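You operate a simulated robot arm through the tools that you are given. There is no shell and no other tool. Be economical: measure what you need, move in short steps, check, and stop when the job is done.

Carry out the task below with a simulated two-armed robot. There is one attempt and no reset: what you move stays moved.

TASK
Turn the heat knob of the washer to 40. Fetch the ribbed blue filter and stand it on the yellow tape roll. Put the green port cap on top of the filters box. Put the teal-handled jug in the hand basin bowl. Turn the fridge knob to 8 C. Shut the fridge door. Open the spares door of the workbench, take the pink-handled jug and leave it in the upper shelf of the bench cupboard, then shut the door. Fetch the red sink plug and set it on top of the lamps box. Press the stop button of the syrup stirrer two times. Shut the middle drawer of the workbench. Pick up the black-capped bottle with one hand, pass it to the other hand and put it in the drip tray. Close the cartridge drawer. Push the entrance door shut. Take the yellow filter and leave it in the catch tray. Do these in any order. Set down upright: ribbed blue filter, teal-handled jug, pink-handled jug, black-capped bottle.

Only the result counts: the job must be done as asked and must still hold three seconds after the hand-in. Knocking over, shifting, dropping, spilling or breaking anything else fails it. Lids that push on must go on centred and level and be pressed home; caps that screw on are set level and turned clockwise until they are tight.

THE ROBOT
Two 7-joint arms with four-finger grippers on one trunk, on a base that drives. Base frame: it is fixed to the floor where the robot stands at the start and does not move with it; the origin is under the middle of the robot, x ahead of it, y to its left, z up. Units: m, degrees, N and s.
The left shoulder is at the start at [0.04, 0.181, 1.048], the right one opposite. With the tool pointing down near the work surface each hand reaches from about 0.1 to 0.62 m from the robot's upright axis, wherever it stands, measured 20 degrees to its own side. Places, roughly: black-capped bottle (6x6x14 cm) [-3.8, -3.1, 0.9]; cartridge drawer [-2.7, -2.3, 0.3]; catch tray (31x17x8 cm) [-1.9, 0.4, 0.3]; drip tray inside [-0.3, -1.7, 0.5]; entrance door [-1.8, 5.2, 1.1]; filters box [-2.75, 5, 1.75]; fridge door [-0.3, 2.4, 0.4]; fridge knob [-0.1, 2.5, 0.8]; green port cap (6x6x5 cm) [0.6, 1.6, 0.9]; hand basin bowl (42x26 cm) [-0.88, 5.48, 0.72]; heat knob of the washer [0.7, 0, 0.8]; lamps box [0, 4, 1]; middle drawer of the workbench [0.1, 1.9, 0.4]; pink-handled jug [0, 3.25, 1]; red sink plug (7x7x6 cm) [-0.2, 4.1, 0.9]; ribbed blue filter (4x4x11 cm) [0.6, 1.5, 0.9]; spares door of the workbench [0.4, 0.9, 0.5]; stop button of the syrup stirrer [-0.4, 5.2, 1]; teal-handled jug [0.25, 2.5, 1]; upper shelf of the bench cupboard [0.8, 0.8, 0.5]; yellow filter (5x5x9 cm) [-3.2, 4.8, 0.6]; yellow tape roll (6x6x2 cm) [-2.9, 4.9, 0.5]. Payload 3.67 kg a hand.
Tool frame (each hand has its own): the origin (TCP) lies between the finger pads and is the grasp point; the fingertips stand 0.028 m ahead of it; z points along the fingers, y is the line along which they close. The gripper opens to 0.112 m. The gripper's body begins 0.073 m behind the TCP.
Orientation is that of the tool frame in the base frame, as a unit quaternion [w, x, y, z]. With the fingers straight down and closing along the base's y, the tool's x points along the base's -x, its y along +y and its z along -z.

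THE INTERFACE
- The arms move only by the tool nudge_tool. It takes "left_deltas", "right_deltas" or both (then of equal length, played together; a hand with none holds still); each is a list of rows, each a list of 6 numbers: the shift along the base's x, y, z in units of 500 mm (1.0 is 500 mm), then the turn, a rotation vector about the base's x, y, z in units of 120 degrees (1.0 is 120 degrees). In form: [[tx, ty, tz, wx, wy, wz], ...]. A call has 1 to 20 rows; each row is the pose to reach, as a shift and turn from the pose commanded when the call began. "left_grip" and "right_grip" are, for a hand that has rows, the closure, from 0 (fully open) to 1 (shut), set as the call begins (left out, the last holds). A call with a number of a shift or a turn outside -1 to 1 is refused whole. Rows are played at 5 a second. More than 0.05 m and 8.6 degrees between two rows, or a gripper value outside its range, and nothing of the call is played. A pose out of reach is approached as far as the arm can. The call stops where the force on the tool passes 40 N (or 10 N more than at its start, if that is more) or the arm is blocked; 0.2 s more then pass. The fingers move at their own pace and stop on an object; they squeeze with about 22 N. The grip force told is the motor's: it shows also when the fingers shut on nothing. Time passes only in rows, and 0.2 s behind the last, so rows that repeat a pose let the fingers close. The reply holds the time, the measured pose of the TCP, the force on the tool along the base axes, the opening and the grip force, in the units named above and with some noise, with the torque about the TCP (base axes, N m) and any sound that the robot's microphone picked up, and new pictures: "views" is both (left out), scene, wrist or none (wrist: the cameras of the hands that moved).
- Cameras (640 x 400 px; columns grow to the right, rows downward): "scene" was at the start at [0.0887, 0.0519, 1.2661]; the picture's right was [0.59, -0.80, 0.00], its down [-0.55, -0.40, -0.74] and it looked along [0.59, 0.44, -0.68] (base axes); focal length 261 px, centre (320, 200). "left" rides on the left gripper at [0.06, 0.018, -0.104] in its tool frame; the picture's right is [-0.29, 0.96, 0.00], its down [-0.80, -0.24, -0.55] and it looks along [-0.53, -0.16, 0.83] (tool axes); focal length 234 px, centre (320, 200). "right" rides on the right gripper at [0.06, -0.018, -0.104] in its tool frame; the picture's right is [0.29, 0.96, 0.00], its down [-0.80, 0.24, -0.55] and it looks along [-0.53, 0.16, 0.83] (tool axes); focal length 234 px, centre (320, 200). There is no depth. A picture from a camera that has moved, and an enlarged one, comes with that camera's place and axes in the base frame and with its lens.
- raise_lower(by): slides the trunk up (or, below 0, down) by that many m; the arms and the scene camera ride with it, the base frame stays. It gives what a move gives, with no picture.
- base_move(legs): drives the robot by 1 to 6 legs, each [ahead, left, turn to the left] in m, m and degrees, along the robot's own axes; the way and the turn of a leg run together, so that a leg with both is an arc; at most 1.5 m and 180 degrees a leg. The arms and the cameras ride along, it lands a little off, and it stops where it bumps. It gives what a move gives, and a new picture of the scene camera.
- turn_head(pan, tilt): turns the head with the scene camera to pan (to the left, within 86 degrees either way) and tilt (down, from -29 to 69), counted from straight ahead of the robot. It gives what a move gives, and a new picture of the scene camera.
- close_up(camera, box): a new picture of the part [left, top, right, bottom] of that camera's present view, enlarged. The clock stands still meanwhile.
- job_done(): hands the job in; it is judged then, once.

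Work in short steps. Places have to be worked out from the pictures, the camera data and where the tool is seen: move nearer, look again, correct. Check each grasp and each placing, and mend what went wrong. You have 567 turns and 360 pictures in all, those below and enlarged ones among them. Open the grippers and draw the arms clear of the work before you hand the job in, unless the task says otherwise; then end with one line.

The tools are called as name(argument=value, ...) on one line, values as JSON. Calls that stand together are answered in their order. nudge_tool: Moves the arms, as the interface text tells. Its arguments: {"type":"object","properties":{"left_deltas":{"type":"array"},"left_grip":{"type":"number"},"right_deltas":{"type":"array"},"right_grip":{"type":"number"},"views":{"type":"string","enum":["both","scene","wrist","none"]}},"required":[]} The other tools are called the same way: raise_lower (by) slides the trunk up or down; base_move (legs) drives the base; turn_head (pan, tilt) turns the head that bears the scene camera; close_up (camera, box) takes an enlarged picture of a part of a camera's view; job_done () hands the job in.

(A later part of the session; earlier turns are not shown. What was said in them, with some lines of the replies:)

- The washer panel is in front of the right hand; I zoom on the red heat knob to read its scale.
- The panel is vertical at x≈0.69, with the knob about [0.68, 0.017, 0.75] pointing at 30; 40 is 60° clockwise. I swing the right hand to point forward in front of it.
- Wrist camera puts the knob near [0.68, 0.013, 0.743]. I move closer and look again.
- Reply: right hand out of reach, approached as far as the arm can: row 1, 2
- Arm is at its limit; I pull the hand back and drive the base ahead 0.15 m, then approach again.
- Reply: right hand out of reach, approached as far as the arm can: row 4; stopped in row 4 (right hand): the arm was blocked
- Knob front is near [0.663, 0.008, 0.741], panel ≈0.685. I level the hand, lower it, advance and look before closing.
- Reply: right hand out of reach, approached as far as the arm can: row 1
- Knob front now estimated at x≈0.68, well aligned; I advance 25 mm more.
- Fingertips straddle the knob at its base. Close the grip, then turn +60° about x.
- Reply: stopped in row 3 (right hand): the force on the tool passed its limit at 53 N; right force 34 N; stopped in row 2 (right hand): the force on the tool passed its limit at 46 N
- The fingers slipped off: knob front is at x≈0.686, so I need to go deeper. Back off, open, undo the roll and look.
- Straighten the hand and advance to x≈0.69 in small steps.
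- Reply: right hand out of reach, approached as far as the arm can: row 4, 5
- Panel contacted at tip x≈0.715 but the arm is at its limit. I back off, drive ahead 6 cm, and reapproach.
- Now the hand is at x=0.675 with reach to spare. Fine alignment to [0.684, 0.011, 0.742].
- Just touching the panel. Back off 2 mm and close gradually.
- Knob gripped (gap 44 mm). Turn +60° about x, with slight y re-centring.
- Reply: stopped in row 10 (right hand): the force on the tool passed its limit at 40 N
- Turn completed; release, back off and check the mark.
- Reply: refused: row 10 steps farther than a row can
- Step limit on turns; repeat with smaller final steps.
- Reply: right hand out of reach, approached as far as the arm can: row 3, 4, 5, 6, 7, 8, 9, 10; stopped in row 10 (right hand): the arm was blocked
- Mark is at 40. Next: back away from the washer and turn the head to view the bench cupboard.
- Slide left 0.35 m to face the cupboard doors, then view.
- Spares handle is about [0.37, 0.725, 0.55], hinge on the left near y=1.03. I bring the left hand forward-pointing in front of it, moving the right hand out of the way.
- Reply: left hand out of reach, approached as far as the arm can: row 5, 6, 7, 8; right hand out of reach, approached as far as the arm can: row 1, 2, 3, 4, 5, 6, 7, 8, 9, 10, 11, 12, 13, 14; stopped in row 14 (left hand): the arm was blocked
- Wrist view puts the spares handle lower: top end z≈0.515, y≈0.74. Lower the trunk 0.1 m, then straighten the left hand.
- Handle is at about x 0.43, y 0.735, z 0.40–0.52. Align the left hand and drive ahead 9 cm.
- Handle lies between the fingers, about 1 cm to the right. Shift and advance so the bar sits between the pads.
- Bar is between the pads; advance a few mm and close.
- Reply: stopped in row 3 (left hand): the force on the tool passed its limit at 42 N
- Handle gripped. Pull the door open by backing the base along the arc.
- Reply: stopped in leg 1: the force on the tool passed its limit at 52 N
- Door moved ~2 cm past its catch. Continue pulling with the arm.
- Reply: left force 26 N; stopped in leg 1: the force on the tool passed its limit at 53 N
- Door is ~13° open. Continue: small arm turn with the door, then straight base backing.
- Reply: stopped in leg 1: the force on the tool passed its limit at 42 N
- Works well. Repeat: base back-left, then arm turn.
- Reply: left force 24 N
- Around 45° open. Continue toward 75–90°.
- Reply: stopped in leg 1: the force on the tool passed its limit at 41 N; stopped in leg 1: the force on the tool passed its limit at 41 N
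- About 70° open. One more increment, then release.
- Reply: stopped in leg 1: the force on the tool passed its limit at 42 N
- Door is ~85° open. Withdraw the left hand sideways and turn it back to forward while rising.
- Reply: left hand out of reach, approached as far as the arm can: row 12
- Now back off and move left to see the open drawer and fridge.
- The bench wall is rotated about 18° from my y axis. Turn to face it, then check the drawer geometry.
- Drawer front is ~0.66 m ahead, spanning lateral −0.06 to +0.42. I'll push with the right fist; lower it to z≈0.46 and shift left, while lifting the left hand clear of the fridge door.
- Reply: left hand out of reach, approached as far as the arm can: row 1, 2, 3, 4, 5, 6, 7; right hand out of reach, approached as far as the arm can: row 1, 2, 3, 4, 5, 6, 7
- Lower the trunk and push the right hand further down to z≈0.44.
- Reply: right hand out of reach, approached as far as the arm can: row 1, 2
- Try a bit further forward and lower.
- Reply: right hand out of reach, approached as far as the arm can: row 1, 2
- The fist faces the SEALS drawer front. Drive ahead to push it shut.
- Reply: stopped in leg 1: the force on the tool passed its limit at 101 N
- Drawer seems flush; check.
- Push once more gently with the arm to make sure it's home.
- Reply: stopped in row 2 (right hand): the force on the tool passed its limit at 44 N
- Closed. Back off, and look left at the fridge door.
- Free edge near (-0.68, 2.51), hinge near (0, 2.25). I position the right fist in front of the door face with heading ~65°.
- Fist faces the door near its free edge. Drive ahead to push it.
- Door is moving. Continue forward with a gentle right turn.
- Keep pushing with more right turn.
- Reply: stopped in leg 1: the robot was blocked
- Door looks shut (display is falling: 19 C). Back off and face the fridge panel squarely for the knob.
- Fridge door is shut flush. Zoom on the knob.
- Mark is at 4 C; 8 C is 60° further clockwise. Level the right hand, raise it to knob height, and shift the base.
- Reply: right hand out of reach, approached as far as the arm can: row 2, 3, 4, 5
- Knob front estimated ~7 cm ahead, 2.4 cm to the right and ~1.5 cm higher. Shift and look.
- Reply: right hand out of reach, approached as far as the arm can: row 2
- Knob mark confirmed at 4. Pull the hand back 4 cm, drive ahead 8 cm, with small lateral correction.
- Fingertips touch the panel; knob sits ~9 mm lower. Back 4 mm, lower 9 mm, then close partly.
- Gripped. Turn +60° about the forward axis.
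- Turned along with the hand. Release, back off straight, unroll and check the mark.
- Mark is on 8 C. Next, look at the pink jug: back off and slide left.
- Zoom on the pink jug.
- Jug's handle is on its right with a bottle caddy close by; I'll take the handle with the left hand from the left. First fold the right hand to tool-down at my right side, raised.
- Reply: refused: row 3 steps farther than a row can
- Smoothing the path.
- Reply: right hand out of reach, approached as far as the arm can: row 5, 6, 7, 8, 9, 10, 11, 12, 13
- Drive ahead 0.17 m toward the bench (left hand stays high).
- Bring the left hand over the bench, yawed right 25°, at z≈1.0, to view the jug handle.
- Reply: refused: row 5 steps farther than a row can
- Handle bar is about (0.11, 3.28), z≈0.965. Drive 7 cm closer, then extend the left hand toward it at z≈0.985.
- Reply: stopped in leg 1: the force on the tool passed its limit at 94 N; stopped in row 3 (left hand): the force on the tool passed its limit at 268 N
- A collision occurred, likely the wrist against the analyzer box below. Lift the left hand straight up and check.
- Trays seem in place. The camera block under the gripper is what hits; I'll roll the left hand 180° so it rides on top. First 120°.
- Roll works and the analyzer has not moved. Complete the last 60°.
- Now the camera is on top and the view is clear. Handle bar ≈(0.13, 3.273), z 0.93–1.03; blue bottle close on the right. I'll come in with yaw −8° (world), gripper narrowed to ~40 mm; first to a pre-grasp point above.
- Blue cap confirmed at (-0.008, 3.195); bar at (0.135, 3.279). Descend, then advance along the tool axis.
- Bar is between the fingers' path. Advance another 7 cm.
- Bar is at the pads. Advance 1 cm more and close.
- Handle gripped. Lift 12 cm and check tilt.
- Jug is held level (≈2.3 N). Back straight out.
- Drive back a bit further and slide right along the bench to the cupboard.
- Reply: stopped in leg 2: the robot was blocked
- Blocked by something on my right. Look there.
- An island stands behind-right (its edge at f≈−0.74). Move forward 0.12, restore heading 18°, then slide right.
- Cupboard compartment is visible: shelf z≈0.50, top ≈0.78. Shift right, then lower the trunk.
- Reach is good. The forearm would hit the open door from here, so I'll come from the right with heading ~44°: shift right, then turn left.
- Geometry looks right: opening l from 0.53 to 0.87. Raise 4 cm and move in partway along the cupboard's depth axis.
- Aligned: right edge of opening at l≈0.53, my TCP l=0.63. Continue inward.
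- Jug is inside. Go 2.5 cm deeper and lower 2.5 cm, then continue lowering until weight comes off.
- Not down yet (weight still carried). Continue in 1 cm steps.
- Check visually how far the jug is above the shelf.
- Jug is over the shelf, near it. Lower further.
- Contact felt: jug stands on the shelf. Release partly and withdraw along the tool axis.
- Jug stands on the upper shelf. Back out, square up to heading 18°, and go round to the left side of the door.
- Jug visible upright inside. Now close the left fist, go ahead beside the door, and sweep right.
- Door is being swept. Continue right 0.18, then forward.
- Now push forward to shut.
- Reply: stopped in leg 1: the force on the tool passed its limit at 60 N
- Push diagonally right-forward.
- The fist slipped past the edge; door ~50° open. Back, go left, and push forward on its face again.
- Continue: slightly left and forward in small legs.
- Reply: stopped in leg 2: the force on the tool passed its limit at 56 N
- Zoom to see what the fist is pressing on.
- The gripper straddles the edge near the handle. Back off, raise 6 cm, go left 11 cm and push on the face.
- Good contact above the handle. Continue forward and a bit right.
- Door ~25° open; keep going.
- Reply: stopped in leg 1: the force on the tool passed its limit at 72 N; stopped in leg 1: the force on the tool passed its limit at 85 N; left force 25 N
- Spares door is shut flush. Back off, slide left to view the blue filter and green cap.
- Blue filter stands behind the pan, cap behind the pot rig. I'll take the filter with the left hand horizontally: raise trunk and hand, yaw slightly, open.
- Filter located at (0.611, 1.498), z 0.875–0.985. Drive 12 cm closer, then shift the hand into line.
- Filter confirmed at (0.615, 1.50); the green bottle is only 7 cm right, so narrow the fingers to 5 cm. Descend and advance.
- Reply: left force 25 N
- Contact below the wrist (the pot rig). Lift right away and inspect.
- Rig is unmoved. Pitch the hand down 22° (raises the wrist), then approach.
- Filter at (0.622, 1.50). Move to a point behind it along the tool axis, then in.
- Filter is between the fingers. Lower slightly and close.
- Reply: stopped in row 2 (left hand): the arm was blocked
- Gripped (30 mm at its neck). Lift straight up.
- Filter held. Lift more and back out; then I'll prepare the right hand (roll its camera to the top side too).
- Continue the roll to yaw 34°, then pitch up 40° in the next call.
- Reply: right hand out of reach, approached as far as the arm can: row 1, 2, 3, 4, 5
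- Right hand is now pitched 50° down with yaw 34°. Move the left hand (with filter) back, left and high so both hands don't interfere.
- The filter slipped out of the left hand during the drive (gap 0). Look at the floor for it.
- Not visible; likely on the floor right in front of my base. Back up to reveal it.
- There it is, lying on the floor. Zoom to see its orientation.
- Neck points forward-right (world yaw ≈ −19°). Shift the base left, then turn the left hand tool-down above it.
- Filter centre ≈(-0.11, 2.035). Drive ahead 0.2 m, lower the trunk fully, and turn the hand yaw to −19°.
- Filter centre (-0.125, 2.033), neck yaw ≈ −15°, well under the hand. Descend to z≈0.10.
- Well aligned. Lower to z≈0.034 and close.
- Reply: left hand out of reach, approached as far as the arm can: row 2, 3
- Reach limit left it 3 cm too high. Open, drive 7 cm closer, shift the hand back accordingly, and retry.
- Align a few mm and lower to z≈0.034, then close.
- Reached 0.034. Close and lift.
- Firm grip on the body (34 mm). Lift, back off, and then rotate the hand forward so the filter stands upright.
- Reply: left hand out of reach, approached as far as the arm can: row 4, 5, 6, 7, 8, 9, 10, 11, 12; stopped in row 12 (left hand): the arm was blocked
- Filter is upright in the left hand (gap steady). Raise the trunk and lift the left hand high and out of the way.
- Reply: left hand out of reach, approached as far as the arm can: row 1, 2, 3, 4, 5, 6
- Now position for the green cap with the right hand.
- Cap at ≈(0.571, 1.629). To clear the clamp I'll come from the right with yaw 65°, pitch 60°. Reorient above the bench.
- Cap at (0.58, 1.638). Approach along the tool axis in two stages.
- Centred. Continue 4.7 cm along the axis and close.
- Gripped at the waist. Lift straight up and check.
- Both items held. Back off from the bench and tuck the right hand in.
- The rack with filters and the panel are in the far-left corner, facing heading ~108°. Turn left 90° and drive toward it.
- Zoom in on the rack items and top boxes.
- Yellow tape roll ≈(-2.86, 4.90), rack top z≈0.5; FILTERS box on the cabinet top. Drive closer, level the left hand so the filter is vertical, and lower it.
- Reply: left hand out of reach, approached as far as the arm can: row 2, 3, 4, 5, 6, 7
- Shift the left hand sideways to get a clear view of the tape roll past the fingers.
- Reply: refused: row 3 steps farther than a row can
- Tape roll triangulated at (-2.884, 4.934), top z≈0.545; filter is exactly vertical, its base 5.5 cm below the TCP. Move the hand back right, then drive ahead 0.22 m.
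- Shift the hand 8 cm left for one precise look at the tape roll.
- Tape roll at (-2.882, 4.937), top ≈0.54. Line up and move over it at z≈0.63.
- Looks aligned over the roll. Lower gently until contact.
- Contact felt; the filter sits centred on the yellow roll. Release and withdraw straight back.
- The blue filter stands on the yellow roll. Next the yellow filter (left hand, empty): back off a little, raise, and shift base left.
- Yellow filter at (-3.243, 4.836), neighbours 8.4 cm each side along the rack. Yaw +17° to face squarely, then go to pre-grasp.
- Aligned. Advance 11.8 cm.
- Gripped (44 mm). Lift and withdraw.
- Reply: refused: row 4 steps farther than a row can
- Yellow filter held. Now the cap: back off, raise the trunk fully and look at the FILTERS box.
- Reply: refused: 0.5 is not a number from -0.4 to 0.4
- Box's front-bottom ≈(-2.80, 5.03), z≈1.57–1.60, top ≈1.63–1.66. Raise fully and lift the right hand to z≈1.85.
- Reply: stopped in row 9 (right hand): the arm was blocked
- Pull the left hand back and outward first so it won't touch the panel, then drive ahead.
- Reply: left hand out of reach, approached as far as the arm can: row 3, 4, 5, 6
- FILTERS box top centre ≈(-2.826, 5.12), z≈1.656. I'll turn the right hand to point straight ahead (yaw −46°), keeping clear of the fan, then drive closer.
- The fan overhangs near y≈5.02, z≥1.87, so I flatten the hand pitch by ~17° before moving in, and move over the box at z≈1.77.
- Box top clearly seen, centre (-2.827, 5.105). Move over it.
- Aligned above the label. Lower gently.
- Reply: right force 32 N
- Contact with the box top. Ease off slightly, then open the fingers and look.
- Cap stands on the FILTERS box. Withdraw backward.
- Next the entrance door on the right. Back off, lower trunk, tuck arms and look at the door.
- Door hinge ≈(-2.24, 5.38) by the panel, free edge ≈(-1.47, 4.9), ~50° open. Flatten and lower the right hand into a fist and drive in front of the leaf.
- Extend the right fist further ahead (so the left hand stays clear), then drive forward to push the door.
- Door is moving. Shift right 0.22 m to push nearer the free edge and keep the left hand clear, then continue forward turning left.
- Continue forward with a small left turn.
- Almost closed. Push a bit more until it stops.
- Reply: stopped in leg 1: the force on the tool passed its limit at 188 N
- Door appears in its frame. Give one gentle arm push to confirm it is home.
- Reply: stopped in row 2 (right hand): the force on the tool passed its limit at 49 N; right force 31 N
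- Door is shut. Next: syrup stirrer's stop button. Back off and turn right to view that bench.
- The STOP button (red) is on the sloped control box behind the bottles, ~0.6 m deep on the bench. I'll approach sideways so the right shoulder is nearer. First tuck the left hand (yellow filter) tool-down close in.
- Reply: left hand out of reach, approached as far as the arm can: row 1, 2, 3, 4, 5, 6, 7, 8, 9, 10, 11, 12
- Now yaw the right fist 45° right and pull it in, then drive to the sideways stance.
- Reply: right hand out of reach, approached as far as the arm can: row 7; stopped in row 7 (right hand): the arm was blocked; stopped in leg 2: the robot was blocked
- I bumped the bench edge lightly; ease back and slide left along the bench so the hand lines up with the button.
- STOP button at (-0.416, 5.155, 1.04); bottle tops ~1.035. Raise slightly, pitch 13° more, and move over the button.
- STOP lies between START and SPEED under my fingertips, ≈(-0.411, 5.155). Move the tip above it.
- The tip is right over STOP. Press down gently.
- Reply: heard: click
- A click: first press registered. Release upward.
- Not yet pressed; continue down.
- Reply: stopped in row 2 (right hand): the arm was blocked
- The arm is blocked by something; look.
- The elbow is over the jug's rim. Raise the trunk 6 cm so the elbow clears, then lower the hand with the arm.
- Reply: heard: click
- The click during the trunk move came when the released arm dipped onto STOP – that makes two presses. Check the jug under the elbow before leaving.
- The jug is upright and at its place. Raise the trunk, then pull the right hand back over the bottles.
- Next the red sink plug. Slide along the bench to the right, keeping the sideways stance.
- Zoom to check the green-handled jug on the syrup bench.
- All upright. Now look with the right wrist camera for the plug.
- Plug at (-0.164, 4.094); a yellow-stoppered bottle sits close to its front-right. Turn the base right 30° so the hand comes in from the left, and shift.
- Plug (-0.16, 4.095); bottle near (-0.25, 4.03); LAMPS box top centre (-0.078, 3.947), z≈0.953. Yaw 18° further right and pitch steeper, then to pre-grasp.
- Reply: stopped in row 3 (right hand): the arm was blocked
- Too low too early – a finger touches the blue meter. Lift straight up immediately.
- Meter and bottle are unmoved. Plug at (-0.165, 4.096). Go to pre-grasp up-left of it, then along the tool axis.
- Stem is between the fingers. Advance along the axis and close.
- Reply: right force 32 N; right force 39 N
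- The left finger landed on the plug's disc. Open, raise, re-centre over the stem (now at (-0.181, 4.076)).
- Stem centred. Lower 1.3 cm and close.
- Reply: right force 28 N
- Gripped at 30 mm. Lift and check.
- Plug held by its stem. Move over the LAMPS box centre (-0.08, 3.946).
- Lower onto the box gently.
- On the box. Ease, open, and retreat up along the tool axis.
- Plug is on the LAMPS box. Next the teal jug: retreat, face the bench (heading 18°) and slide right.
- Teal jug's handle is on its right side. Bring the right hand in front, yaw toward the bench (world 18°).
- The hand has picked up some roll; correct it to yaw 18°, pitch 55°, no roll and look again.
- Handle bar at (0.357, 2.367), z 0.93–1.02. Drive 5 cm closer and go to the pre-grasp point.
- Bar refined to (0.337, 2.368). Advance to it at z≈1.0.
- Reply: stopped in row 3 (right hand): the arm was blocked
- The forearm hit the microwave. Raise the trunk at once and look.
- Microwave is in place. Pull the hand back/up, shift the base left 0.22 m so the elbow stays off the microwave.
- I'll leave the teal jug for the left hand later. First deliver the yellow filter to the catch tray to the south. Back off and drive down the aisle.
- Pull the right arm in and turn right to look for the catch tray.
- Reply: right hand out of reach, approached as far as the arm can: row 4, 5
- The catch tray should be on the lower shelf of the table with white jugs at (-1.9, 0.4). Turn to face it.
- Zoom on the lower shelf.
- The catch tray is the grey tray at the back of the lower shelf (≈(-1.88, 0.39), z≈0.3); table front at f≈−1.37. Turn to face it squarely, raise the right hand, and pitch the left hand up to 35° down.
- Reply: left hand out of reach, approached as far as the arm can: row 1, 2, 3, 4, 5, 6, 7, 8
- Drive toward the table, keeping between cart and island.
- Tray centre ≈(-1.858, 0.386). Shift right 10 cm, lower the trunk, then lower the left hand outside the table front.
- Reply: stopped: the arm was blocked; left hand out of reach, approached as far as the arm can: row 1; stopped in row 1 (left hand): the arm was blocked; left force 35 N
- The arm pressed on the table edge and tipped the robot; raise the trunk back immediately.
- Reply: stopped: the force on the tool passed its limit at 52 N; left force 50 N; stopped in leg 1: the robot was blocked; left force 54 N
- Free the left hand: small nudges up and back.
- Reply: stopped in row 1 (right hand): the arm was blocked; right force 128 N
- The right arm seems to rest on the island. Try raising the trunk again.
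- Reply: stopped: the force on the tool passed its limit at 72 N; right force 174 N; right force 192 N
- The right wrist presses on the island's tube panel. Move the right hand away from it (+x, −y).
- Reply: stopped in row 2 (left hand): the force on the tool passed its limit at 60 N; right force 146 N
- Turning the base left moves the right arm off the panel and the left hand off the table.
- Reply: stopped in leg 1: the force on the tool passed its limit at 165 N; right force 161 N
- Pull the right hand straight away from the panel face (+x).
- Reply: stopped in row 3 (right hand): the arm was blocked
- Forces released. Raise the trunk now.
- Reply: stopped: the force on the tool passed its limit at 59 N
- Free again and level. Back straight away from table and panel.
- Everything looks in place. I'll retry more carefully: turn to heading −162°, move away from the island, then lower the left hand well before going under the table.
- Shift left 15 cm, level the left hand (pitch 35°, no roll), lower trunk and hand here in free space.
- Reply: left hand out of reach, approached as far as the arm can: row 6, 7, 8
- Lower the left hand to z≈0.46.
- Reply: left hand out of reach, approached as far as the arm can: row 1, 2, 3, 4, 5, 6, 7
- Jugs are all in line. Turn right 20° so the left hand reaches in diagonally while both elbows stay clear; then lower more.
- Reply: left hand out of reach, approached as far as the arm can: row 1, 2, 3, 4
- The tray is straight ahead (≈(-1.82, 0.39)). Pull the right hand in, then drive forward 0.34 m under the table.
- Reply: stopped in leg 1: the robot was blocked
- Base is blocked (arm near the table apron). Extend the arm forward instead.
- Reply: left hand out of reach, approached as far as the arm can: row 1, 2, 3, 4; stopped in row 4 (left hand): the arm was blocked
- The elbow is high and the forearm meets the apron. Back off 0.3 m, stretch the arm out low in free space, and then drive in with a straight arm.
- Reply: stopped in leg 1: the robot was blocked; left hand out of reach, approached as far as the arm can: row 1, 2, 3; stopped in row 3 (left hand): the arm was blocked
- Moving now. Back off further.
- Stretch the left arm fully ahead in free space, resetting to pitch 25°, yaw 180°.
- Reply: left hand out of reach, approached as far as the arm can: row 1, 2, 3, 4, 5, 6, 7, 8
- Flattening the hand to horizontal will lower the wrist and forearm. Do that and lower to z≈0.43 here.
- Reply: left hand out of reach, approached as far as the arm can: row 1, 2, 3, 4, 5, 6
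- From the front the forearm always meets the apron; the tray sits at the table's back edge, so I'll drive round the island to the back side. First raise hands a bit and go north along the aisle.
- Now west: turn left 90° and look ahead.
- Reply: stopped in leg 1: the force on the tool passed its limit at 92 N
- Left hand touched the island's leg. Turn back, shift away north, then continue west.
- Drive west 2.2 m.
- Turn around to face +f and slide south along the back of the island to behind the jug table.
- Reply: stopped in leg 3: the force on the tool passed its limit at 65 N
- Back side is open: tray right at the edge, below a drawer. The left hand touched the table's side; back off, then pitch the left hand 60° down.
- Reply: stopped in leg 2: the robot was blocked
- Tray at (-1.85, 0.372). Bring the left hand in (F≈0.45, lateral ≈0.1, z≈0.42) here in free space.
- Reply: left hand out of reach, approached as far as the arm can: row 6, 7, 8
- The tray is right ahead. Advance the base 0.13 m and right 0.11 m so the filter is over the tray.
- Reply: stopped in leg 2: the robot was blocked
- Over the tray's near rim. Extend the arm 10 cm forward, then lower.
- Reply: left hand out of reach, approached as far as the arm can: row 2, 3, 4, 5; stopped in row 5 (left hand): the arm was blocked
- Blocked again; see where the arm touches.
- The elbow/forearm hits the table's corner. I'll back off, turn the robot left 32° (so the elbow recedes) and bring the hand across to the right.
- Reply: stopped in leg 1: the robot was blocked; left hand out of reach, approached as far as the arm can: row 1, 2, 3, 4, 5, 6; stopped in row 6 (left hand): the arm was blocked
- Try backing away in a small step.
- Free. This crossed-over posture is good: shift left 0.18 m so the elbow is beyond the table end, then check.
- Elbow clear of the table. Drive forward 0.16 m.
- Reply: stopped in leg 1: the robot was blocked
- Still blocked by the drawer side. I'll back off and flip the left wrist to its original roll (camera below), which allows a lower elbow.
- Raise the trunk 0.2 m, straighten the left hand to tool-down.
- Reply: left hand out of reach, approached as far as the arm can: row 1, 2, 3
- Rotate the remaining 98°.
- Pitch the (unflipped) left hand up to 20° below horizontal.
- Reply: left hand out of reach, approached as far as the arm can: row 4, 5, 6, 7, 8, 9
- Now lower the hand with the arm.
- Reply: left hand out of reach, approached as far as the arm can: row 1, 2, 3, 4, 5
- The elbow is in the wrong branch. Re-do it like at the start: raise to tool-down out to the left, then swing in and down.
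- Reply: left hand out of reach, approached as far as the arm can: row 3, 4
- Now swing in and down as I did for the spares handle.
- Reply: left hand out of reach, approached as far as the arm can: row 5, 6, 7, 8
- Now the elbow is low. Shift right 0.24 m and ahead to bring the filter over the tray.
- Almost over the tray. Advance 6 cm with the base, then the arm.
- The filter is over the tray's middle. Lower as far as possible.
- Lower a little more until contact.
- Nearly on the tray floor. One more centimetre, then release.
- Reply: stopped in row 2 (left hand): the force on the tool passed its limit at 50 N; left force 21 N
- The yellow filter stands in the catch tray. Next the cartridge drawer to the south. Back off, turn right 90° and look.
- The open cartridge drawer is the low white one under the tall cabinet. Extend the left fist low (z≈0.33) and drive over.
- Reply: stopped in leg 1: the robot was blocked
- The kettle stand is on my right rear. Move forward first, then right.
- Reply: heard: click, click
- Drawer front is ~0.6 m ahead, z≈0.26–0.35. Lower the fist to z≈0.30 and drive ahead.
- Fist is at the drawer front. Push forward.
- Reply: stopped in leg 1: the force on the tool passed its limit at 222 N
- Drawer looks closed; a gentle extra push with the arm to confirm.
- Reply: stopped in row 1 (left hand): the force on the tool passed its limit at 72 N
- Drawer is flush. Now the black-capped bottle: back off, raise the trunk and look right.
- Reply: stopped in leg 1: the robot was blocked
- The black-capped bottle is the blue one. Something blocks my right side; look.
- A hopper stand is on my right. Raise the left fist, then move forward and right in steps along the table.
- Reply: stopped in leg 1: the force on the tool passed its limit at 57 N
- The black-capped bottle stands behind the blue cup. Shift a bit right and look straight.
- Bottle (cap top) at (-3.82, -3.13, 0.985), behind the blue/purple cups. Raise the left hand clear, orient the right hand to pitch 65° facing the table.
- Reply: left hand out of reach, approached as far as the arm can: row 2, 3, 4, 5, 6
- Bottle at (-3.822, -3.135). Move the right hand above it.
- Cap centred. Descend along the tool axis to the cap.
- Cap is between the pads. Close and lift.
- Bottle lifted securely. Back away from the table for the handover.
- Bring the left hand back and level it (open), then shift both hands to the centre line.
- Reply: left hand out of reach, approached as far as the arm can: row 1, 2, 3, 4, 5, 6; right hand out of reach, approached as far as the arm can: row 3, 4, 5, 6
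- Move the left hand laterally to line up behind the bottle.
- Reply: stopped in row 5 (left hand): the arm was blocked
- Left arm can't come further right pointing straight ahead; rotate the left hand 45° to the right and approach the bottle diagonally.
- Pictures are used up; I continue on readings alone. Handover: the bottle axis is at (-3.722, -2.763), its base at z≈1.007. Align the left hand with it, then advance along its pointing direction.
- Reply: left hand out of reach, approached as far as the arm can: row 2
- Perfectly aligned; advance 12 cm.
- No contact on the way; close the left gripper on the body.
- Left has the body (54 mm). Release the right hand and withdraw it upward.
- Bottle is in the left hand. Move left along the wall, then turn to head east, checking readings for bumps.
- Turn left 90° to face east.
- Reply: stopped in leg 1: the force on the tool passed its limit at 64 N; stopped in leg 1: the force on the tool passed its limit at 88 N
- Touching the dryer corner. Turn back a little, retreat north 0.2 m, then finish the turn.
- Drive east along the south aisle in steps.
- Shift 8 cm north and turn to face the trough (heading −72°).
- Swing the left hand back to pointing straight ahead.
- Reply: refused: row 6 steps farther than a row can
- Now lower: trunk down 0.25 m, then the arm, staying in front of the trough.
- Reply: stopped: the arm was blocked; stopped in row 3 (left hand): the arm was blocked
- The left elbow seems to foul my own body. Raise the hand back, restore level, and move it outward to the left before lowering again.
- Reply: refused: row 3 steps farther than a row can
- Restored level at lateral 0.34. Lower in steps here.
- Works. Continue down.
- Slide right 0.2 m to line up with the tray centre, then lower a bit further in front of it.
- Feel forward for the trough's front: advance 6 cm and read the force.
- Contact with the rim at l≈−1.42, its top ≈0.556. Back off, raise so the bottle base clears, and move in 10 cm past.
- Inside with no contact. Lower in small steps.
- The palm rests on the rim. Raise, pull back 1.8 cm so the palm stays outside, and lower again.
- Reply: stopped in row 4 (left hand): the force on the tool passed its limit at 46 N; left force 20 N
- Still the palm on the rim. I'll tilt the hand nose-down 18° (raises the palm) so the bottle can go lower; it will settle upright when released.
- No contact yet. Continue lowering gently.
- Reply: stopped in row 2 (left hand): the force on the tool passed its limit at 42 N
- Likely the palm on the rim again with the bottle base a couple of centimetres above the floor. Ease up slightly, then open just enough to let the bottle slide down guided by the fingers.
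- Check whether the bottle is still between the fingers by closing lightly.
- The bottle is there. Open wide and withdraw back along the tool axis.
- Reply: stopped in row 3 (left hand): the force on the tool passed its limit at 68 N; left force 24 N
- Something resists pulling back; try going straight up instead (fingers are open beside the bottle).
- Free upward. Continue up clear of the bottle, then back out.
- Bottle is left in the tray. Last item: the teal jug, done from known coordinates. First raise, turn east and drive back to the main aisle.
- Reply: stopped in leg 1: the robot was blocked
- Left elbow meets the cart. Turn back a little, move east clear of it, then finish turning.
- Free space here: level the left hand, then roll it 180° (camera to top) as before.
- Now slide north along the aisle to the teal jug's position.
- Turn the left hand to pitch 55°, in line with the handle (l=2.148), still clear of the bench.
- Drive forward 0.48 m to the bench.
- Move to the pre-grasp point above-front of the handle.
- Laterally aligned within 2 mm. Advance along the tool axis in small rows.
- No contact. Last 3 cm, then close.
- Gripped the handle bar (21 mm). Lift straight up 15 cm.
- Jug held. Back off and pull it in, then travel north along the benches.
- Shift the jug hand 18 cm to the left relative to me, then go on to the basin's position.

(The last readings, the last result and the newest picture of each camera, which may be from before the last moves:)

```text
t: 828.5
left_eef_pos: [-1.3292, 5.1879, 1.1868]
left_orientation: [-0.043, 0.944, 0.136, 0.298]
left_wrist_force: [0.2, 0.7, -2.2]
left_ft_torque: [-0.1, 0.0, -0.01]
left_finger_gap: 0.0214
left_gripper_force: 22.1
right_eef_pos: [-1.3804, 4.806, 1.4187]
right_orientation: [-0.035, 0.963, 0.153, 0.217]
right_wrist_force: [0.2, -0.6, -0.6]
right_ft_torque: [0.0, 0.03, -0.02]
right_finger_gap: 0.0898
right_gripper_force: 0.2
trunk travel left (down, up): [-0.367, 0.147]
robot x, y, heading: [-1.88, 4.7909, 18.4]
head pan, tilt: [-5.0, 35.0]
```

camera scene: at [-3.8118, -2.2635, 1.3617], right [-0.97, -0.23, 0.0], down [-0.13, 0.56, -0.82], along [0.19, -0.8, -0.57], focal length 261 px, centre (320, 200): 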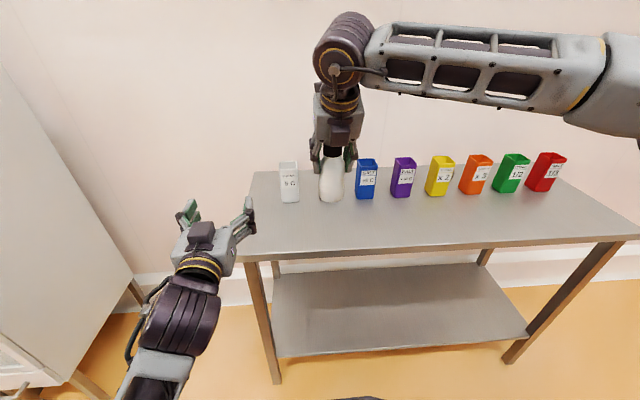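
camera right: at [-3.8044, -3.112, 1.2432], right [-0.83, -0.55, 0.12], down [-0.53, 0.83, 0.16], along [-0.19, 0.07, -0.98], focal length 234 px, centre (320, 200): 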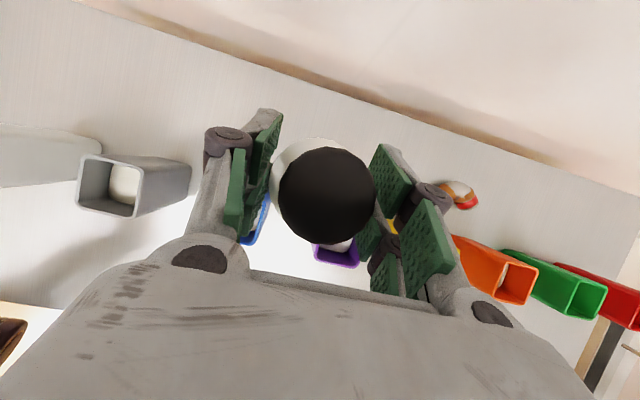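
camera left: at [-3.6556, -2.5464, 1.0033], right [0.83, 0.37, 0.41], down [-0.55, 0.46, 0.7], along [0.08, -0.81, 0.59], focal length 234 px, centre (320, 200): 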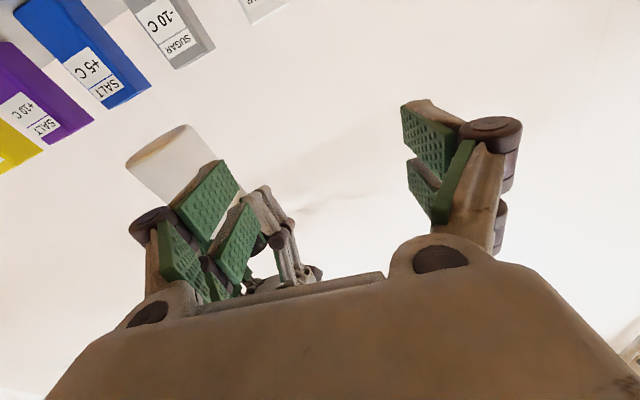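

Lower the jug so its base is ~0.93 (above the rim), then drive forward over the bowl.

nudge_tool(left_deltas=[[0, 0, -0.08, 0, 0, 0], [0, 0, -0.16, 0, 0, 0], [0, 0, -0.24, 0, 0, 0], [-0.006, 0.018, -0.3, 0, 0, 0]], views="none")

base_move(legs=[[0.3, 0, 0]])

```text
t: 829.5
left_eef_pos: [-1.331, 5.1983, 1.0357]
left_orientation: [-0.043, 0.944, 0.136, 0.297]
left_wrist_force: [0.1, 0.2, -2.5]
left_ft_torque: [-0.14, 0.01, -0.01]
left_finger_gap: 0.0214
left_gripper_force: 22.3
right_eef_pos: [-1.3806, 4.8081, 1.4179]
right_orientation: [-0.035, 0.963, 0.153, 0.217]
right_wrist_force: [-0.1, 1.3, 1.0]
right_ft_torque: [-0.01, 0.01, 0.03]
right_finger_gap: 0.0894
right_gripper_force: 0.1
trunk travel left (down, up): [-0.367, 0.147]
robot x, y, heading: [-1.8798, 4.7949, 18.0]
head pan, tilt: [-5.0, 35.0]
no pictures are left
```

```text
t: 831.5
left_eef_pos: [-1.0499, 5.2937, 1.0369]
left_orientation: [-0.043, 0.944, 0.137, 0.297]
left_wrist_force: [0.4, 0.5, -1.4]
left_ft_torque: [-0.13, 0.03, 0.02]
left_finger_gap: 0.0214
left_gripper_force: 22.7
right_eef_pos: [-1.0989, 4.9004, 1.4189]
right_orientation: [-0.035, 0.963, 0.154, 0.217]
right_wrist_force: [-0.6, -0.6, 1.3]
right_ft_torque: [-0.01, 0.0, 0.02]
right_finger_gap: 0.0898
right_gripper_force: 0.0
trunk travel left (down, up): [-0.367, 0.147]
robot x, y, heading: [-1.5898, 4.8867, 18.4]
head pan, tilt: [-5.0, 35.0]
```

base_move(legs=[[0.18, 0, 0]])

```text
t: 833.1
left_eef_pos: [-0.8835, 5.3494, 1.0372]
left_orientation: [-0.044, 0.943, 0.139, 0.298]
left_wrist_force: [-0.3, -0.2, -1.4]
left_ft_torque: [-0.12, -0.05, 0.0]
left_finger_gap: 0.021
left_gripper_force: 22.0
right_eef_pos: [-0.9309, 4.9592, 1.4205]
right_orientation: [-0.036, 0.963, 0.155, 0.218]
right_wrist_force: [-0.5, 0.2, -0.3]
right_ft_torque: [0.02, -0.02, 0.01]
right_finger_gap: 0.0894
right_gripper_force: 0.2
trunk travel left (down, up): [-0.367, 0.147]
robot x, y, heading: [-1.4286, 4.9436, 18.5]
head pan, tilt: [-5.0, 35.0]
```

Jug centre is over the bowl (f 0.82, l 5.455). Lower in steps.

nudge_tool(left_deltas=[[0.01, 0.003, -0.08, 0, 0, 0], [0.02, 0.006, -0.16, 0, 0, 0], [0.02, 0.006, -0.24, 0, 0, 0], [0.02, 0.006, -0.32, 0, 0, 0]], views="none")

```text
t: 834.1
left_eef_pos: [-0.8731, 5.3533, 0.8777]
left_orientation: [-0.044, 0.943, 0.138, 0.299]
left_wrist_force: [0.3, 0.4, -1.4]
left_ft_torque: [-0.14, -0.02, 0.01]
left_finger_gap: 0.0213
left_gripper_force: 22.4
right_eef_pos: [-0.9299, 4.9587, 1.4193]
right_orientation: [-0.036, 0.963, 0.155, 0.217]
right_wrist_force: [0.7, -0.1, -0.4]
right_ft_torque: [-0.01, -0.03, 0.01]
right_finger_gap: 0.0896
right_gripper_force: 0.2
trunk travel left (down, up): [-0.367, 0.147]
robot x, y, heading: [-1.4271, 4.9445, 18.1]
head pan, tilt: [-5.0, 35.0]
no pictures are left
```

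No contact; jug base is at ≈0.777. Continue in 1 cm steps.

nudge_tool(left_deltas=[[0, 0, -0.03, 0, 0, 0], [0, 0, -0.06, 0, 0, 0]], views="none")

nudge_tool(left_deltas=[[0, 0, -0.012, 0, 0, 0], [0, 0, -0.024, 0, 0, 0]], views="none")

nudge_tool(left_deltas=[[0, 0, -0.01, 0, 0, 0], [0, 0, -0.02, 0, 0, 0]], views="none")

```text
t: 834.7
left_eef_pos: [-0.8725, 5.3533, 0.8475]
left_orientation: [-0.044, 0.944, 0.138, 0.297]
left_wrist_force: [0.1, 0.0, -2.1]
left_ft_torque: [-0.14, -0.02, -0.06]
left_finger_gap: 0.0212
left_gripper_force: 21.6
right_eef_pos: [-0.9298, 4.9578, 1.4168]
right_orientation: [-0.035, 0.963, 0.156, 0.217]
right_wrist_force: [1.6, 1.2, 0.2]
right_ft_torque: [0.01, 0.0, 0.01]
right_finger_gap: 0.0894
right_gripper_force: 0.1
trunk travel left (down, up): [-0.367, 0.147]
robot x, y, heading: [-1.4263, 4.9469, 18.1]
head pan, tilt: [-5.0, 35.0]
no pictures are left
```

```text
t: 835.3
left_eef_pos: [-0.8714, 5.3529, 0.8341]
left_orientation: [-0.044, 0.944, 0.139, 0.297]
left_wrist_force: [0.4, -0.7, -2.0]
left_ft_torque: [-0.15, -0.01, -0.01]
left_finger_gap: 0.0214
left_gripper_force: 22.1
right_eef_pos: [-0.93, 4.9591, 1.4194]
right_orientation: [-0.035, 0.963, 0.155, 0.217]
right_wrist_force: [0.5, 0.2, 0.6]
right_ft_torque: [-0.02, -0.02, 0.01]
right_finger_gap: 0.0898
right_gripper_force: 0.0
trunk travel left (down, up): [-0.367, 0.147]
robot x, y, heading: [-1.425, 4.9406, 18.4]
head pan, tilt: [-5.0, 35.0]
no pictures are left
```

```text
t: 835.9
left_eef_pos: [-0.872, 5.3522, 0.8249]
left_orientation: [-0.044, 0.944, 0.138, 0.297]
left_wrist_force: [0.8, 0.3, -1.7]
left_ft_torque: [-0.1, -0.02, 0.02]
left_finger_gap: 0.0213
left_gripper_force: 21.6
right_eef_pos: [-0.9303, 4.9585, 1.419]
right_orientation: [-0.035, 0.963, 0.155, 0.216]
right_wrist_force: [0.8, -0.4, -0.3]
right_ft_torque: [0.0, 0.04, -0.01]
right_finger_gap: 0.0894
right_gripper_force: 0.1
trunk travel left (down, up): [-0.367, 0.147]
robot x, y, heading: [-1.4269, 4.9392, 18.5]
head pan, tilt: [-5.0, 35.0]
no pictures are left
```

Jug base ≈0.724, still hanging. Continue gently.

nudge_tool(left_deltas=[[0, 0, -0.008, 0, 0, 0], [0, 0, -0.016, 0, 0, 0]], views="none")

nudge_tool(left_deltas=[[0, 0, -0.008, 0, 0, 0], [0, 0, -0.016, 0, 0, 0]], views="none")

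```text
t: 836.5
left_eef_pos: [-0.8726, 5.3531, 0.8158]
left_orientation: [-0.044, 0.944, 0.139, 0.297]
left_wrist_force: [-0.5, 0.3, -1.4]
left_ft_torque: [-0.1, -0.03, -0.02]
left_finger_gap: 0.0217
left_gripper_force: 21.5
right_eef_pos: [-0.929, 4.9573, 1.419]
right_orientation: [-0.036, 0.963, 0.156, 0.217]
right_wrist_force: [0.1, -0.2, 0.1]
right_ft_torque: [0.0, 0.0, 0.01]
right_finger_gap: 0.0898
right_gripper_force: 0.1
trunk travel left (down, up): [-0.367, 0.147]
robot x, y, heading: [-1.4255, 4.9377, 18.3]
head pan, tilt: [-5.0, 35.0]
no pictures are left
```

```text
t: 837.1
left_eef_pos: [-0.8728, 5.3534, 0.8091]
left_orientation: [-0.043, 0.944, 0.138, 0.297]
left_wrist_force: [0.9, 0.1, -1.9]
left_ft_torque: [-0.12, -0.07, -0.02]
left_finger_gap: 0.0212
left_gripper_force: 21.8
right_eef_pos: [-0.9297, 4.9584, 1.419]
right_orientation: [-0.036, 0.963, 0.156, 0.217]
right_wrist_force: [0.6, 0.4, 0.2]
right_ft_torque: [0.01, -0.02, 0.01]
right_finger_gap: 0.0899
right_gripper_force: 0.0
trunk travel left (down, up): [-0.367, 0.147]
robot x, y, heading: [-1.4249, 4.9426, 18.4]
head pan, tilt: [-5.0, 35.0]
no pictures are left
```

nudge_tool(left_deltas=[[0, 0, -0.01, 0, 0, 0], [0, 0, -0.02, 0, 0, 0]], views="none")

nudge_tool(left_deltas=[[0, 0, -0.01, 0, 0, 0], [0, 0, -0.02, 0, 0, 0]], views="none")

```text
t: 837.7
left_eef_pos: [-0.8726, 5.3527, 0.7983]
left_orientation: [-0.045, 0.944, 0.139, 0.297]
left_wrist_force: [-0.1, 0.5, -1.3]
left_ft_torque: [-0.11, -0.03, -0.03]
left_finger_gap: 0.0216
left_gripper_force: 21.7
right_eef_pos: [-0.929, 4.9576, 1.4186]
right_orientation: [-0.037, 0.963, 0.156, 0.217]
right_wrist_force: [-0.2, -0.2, 1.0]
right_ft_torque: [-0.01, -0.02, -0.04]
right_finger_gap: 0.0895
right_gripper_force: 0.1
trunk travel left (down, up): [-0.367, 0.147]
robot x, y, heading: [-1.4246, 4.9408, 18.5]
head pan, tilt: [-5.0, 35.0]
no pictures are left
```

```text
t: 838.3
left_eef_pos: [-0.869, 5.3527, 0.7938]
left_orientation: [-0.044, 0.942, 0.139, 0.302]
left_wrist_force: [4.0, 3.6, 30.2]
left_ft_torque: [-0.55, 3.26, 0.2]
left_finger_gap: 0.0217
left_gripper_force: 21.6
right_eef_pos: [-0.9324, 4.9566, 1.4204]
right_orientation: [-0.038, 0.963, 0.156, 0.217]
right_wrist_force: [-0.8, -0.4, -0.2]
right_ft_torque: [-0.02, 0.03, 0.0]
right_finger_gap: 0.0898
right_gripper_force: 0.1
trunk travel left (down, up): [-0.367, 0.147]
robot x, y, heading: [-1.4262, 4.9445, 18.3]
head pan, tilt: [-5.0, 35.0]
no pictures are left
```

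That contact is my wrist on the front rim (f≈0.725); the bowl is deeper. Raise, move 4 cm further in, and lower again.

nudge_tool(left_deltas=[[0, 0, 0.05, 0, 0, 0], [0.038, 0.0125, 0.05, 0, 0, 0], [0.076, 0.025, 0.05, 0, 0, 0], [0.076, 0.025, 0.02, 0, 0, 0]], views="none")

nudge_tool(left_deltas=[[0, 0, -0.015, 0, 0, 0], [0, 0, -0.03, 0, 0, 0]], views="none")

```text
t: 839.3
left_eef_pos: [-0.8359, 5.3657, 0.8001]
left_orientation: [-0.044, 0.944, 0.139, 0.297]
left_wrist_force: [-0.6, -0.5, -1.1]
left_ft_torque: [-0.13, -0.04, 0.0]
left_finger_gap: 0.0214
left_gripper_force: 22.2
right_eef_pos: [-0.9307, 4.9592, 1.4199]
right_orientation: [-0.035, 0.963, 0.155, 0.217]
right_wrist_force: [-0.7, -1.2, 0.2]
right_ft_torque: [-0.04, -0.02, -0.01]
right_finger_gap: 0.0897
right_gripper_force: 0.1
trunk travel left (down, up): [-0.367, 0.147]
robot x, y, heading: [-1.4293, 4.9408, 18.7]
head pan, tilt: [-5.0, 35.0]
no pictures are left
```

```text
t: 839.9
left_eef_pos: [-0.8334, 5.3636, 0.7933]
left_orientation: [-0.045, 0.942, 0.137, 0.304]
left_wrist_force: [-2.9, -2.7, 36.2]
left_ft_torque: [1.68, 1.53, 0.15]
left_finger_gap: 0.0219
left_gripper_force: 21.8
right_eef_pos: [-0.9342, 4.955, 1.422]
right_orientation: [-0.037, 0.963, 0.155, 0.218]
right_wrist_force: [0.6, -0.2, -0.6]
right_ft_torque: [-0.02, 0.0, -0.01]
right_finger_gap: 0.0897
right_gripper_force: 0.2
trunk travel left (down, up): [-0.367, 0.147]
robot x, y, heading: [-1.4286, 4.9416, 18.6]
head pan, tilt: [-5.0, 35.0]
no pictures are left
```

The jug's base now bears on the bowl floor. Ease up a few millimetres and release.

nudge_tool(left_deltas=[[0, 0, 0.006, 0, 0, 0], [0, 0, 0.006, 0, 0, 0]], views="none")

```text
t: 840.5
left_eef_pos: [-0.8332, 5.363, 0.794]
left_orientation: [-0.044, 0.942, 0.137, 0.302]
left_wrist_force: [3.4, -5.2, 35.1]
left_ft_torque: [1.37, 0.48, 0.01]
left_finger_gap: 0.0225
left_gripper_force: 22.1
right_eef_pos: [-0.9318, 4.9545, 1.4206]
right_orientation: [-0.037, 0.963, 0.156, 0.219]
right_wrist_force: [0.0, -0.7, -0.1]
right_ft_torque: [-0.03, 0.0, 0.0]
right_finger_gap: 0.0894
right_gripper_force: 0.0
trunk travel left (down, up): [-0.367, 0.147]
robot x, y, heading: [-1.4267, 4.9437, 18.5]
head pan, tilt: [-5.0, 35.0]
no pictures are left
```

nudge_tool(left_deltas=[[0, 0, 0.012, 0, 0, 0], [0, 0, 0.012, 0, 0, 0]], views="none")

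```text
t: 841.1
left_eef_pos: [-0.8351, 5.3638, 0.7942]
left_orientation: [-0.045, 0.943, 0.14, 0.298]
left_wrist_force: [2.8, -4.6, 17.9]
left_ft_torque: [0.48, 0.08, -0.06]
left_finger_gap: 0.0214
left_gripper_force: 22.0
right_eef_pos: [-0.9305, 4.9568, 1.4197]
right_orientation: [-0.037, 0.963, 0.156, 0.217]
right_wrist_force: [0.0, 0.5, -0.2]
right_ft_torque: [0.0, -0.02, -0.01]
right_finger_gap: 0.0897
right_gripper_force: 0.1
trunk travel left (down, up): [-0.367, 0.147]
robot x, y, heading: [-1.4289, 4.94, 18.7]
head pan, tilt: [-5.0, 35.0]
no pictures are left
```

nudge_tool(left_deltas=[[0, 0, 0.008, 0, 0, 0], [0, 0, 0.008, 0, 0, 0]], views="none")

```text
t: 841.7
left_eef_pos: [-0.8371, 5.3668, 0.794]
left_orientation: [-0.044, 0.944, 0.138, 0.295]
left_wrist_force: [-0.2, 0.0, -0.6]
left_ft_torque: [-0.08, 0.01, 0.04]
left_finger_gap: 0.0213
left_gripper_force: 22.8
right_eef_pos: [-0.9304, 4.9581, 1.4188]
right_orientation: [-0.036, 0.963, 0.156, 0.217]
right_wrist_force: [0.1, -0.2, 0.0]
right_ft_torque: [-0.02, 0.0, -0.01]
right_finger_gap: 0.0897
right_gripper_force: 0.0
trunk travel left (down, up): [-0.367, 0.147]
robot x, y, heading: [-1.4275, 4.9421, 18.5]
head pan, tilt: [-5.0, 35.0]
no pictures are left
```

Load is off. Open to 38 mm and withdraw up along the tool axis.

nudge_tool(left_deltas=[[0, 0, 0, 0, 0, 0], [0, 0, 0, 0, 0, 0]], left_grip=0.66, views="none")

nudge_tool(left_deltas=[[-0.018, -0.005, 0.026, 0, 0, 0], [-0.045, -0.014, 0.068, 0, 0, 0], [-0.09, -0.027, 0.135, 0, 0, 0], [-0.143, -0.043, 0.212, 0, 0, 0], [-0.18, -0.055, 0.28, 0, 0, 0]], views="none")

```text
t: 842.3
left_eef_pos: [-0.8357, 5.365, 0.7969]
left_orientation: [-0.045, 0.943, 0.139, 0.297]
left_wrist_force: [0.0, -0.5, -0.4]
left_ft_torque: [0.03, 0.01, -0.03]
left_finger_gap: 0.0384
left_gripper_force: 0.0
right_eef_pos: [-0.9307, 4.9585, 1.42]
right_orientation: [-0.036, 0.963, 0.155, 0.217]
right_wrist_force: [0.4, 0.4, 0.0]
right_ft_torque: [-0.02, 0.01, 0.0]
right_finger_gap: 0.0897
right_gripper_force: 0.1
trunk travel left (down, up): [-0.367, 0.147]
robot x, y, heading: [-1.4276, 4.9413, 18.2]
head pan, tilt: [-5.0, 35.0]
no pictures are left
```

```text
t: 843.5
left_eef_pos: [-0.9267, 5.3373, 0.9354]
left_orientation: [-0.045, 0.944, 0.138, 0.297]
left_wrist_force: [0.5, -0.2, 0.2]
left_ft_torque: [-0.03, -0.01, -0.01]
left_finger_gap: 0.0383
left_gripper_force: 0.0
right_eef_pos: [-0.9304, 4.9584, 1.4201]
right_orientation: [-0.036, 0.963, 0.156, 0.217]
right_wrist_force: [-0.5, -0.7, -0.5]
right_ft_torque: [0.01, 0.01, -0.02]
right_finger_gap: 0.0896
right_gripper_force: 0.0
trunk travel left (down, up): [-0.367, 0.147]
robot x, y, heading: [-1.4255, 4.9427, 18.4]
head pan, tilt: [-5.0, 35.0]
no pictures are left
```

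Jug released cleanly. Raise the hand, back away, open both grippers.

nudge_tool(left_deltas=[[-0.04, -0.012, 0.08, 0, 0, 0], [-0.08, -0.025, 0.16, 0, 0, 0], [-0.08, -0.025, 0.24, 0, 0, 0], [-0.08, -0.025, 0.32, 0, 0, 0]], left_grip=0.3, right_deltas=[[0, 0, 0, 0, 0, 0], [0, 0, 0, 0, 0, 0], [0, 0, 0, 0, 0, 0], [0, 0, 0, 0, 0, 0]], right_grip=0, views="none")

base_move(legs=[[-0.5, 0, 0]])

nudge_tool(left_deltas=[[0, 0, 0, 0, 0, 0], [0, 0, 0, 0, 0, 0]], left_grip=0, views="none")

```text
t: 844.5
left_eef_pos: [-0.9652, 5.3259, 1.0973]
left_orientation: [-0.045, 0.944, 0.138, 0.297]
left_wrist_force: [0.0, 0.4, 0.5]
left_ft_torque: [0.0, -0.03, -0.02]
left_finger_gap: 0.0784
left_gripper_force: 0.0
right_eef_pos: [-0.9309, 4.9577, 1.4203]
right_orientation: [-0.036, 0.963, 0.155, 0.218]
right_wrist_force: [0.7, -0.4, -0.2]
right_ft_torque: [-0.02, 0.03, 0.01]
right_finger_gap: 0.112
right_gripper_force: 0.1
trunk travel left (down, up): [-0.367, 0.147]
robot x, y, heading: [-1.4265, 4.938, 18.6]
head pan, tilt: [-5.0, 35.0]
no pictures are left
```

```text
t: 847.4
left_eef_pos: [-1.4283, 5.1695, 1.0961]
left_orientation: [-0.043, 0.944, 0.134, 0.297]
left_wrist_force: [0.1, 0.4, -0.1]
left_ft_torque: [0.0, 0.0, 0.0]
left_finger_gap: 0.0785
left_gripper_force: 0.0
right_eef_pos: [-1.3952, 4.801, 1.4188]
right_orientation: [-0.034, 0.964, 0.152, 0.217]
right_wrist_force: [-0.5, 0.5, 0.6]
right_ft_torque: [-0.06, -0.02, 0.02]
right_finger_gap: 0.112
right_gripper_force: 0.0
trunk travel left (down, up): [-0.367, 0.147]
robot x, y, heading: [-1.8935, 4.7866, 18.0]
head pan, tilt: [-5.0, 35.0]
```

```text
t: 848.0
left_eef_pos: [-1.4288, 5.1686, 1.0957]
left_orientation: [-0.043, 0.944, 0.135, 0.297]
left_wrist_force: [0.0, -0.8, 0.2]
left_ft_torque: [-0.02, 0.02, 0.01]
left_finger_gap: 0.1121
left_gripper_force: 0.0
right_eef_pos: [-1.3958, 4.7991, 1.4194]
right_orientation: [-0.035, 0.964, 0.152, 0.217]
right_wrist_force: [-1.0, -0.8, -0.3]
right_ft_torque: [-0.03, -0.01, 0.0]
right_finger_gap: 0.1118
right_gripper_force: 0.1
trunk travel left (down, up): [-0.367, 0.147]
robot x, y, heading: [-1.8917, 4.7873, 18.1]
head pan, tilt: [-5.0, 35.0]
no pictures are left
```

Both grippers are open and the arms are clear; I hand the job in.

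job_done()

```text
The job is handed in.
```

I did every item and handed the job in, but I ran out of pictures near the end: I placed the black-capped bottle and the teal jug by force readings alone and never saw them standing. The second press of the stop button is inferred from a click heard while the trunk moved. I also dropped the blue filter once (picked up again and placed), and I bumped the jug table, the island and the dryer, so something there may have shifted.
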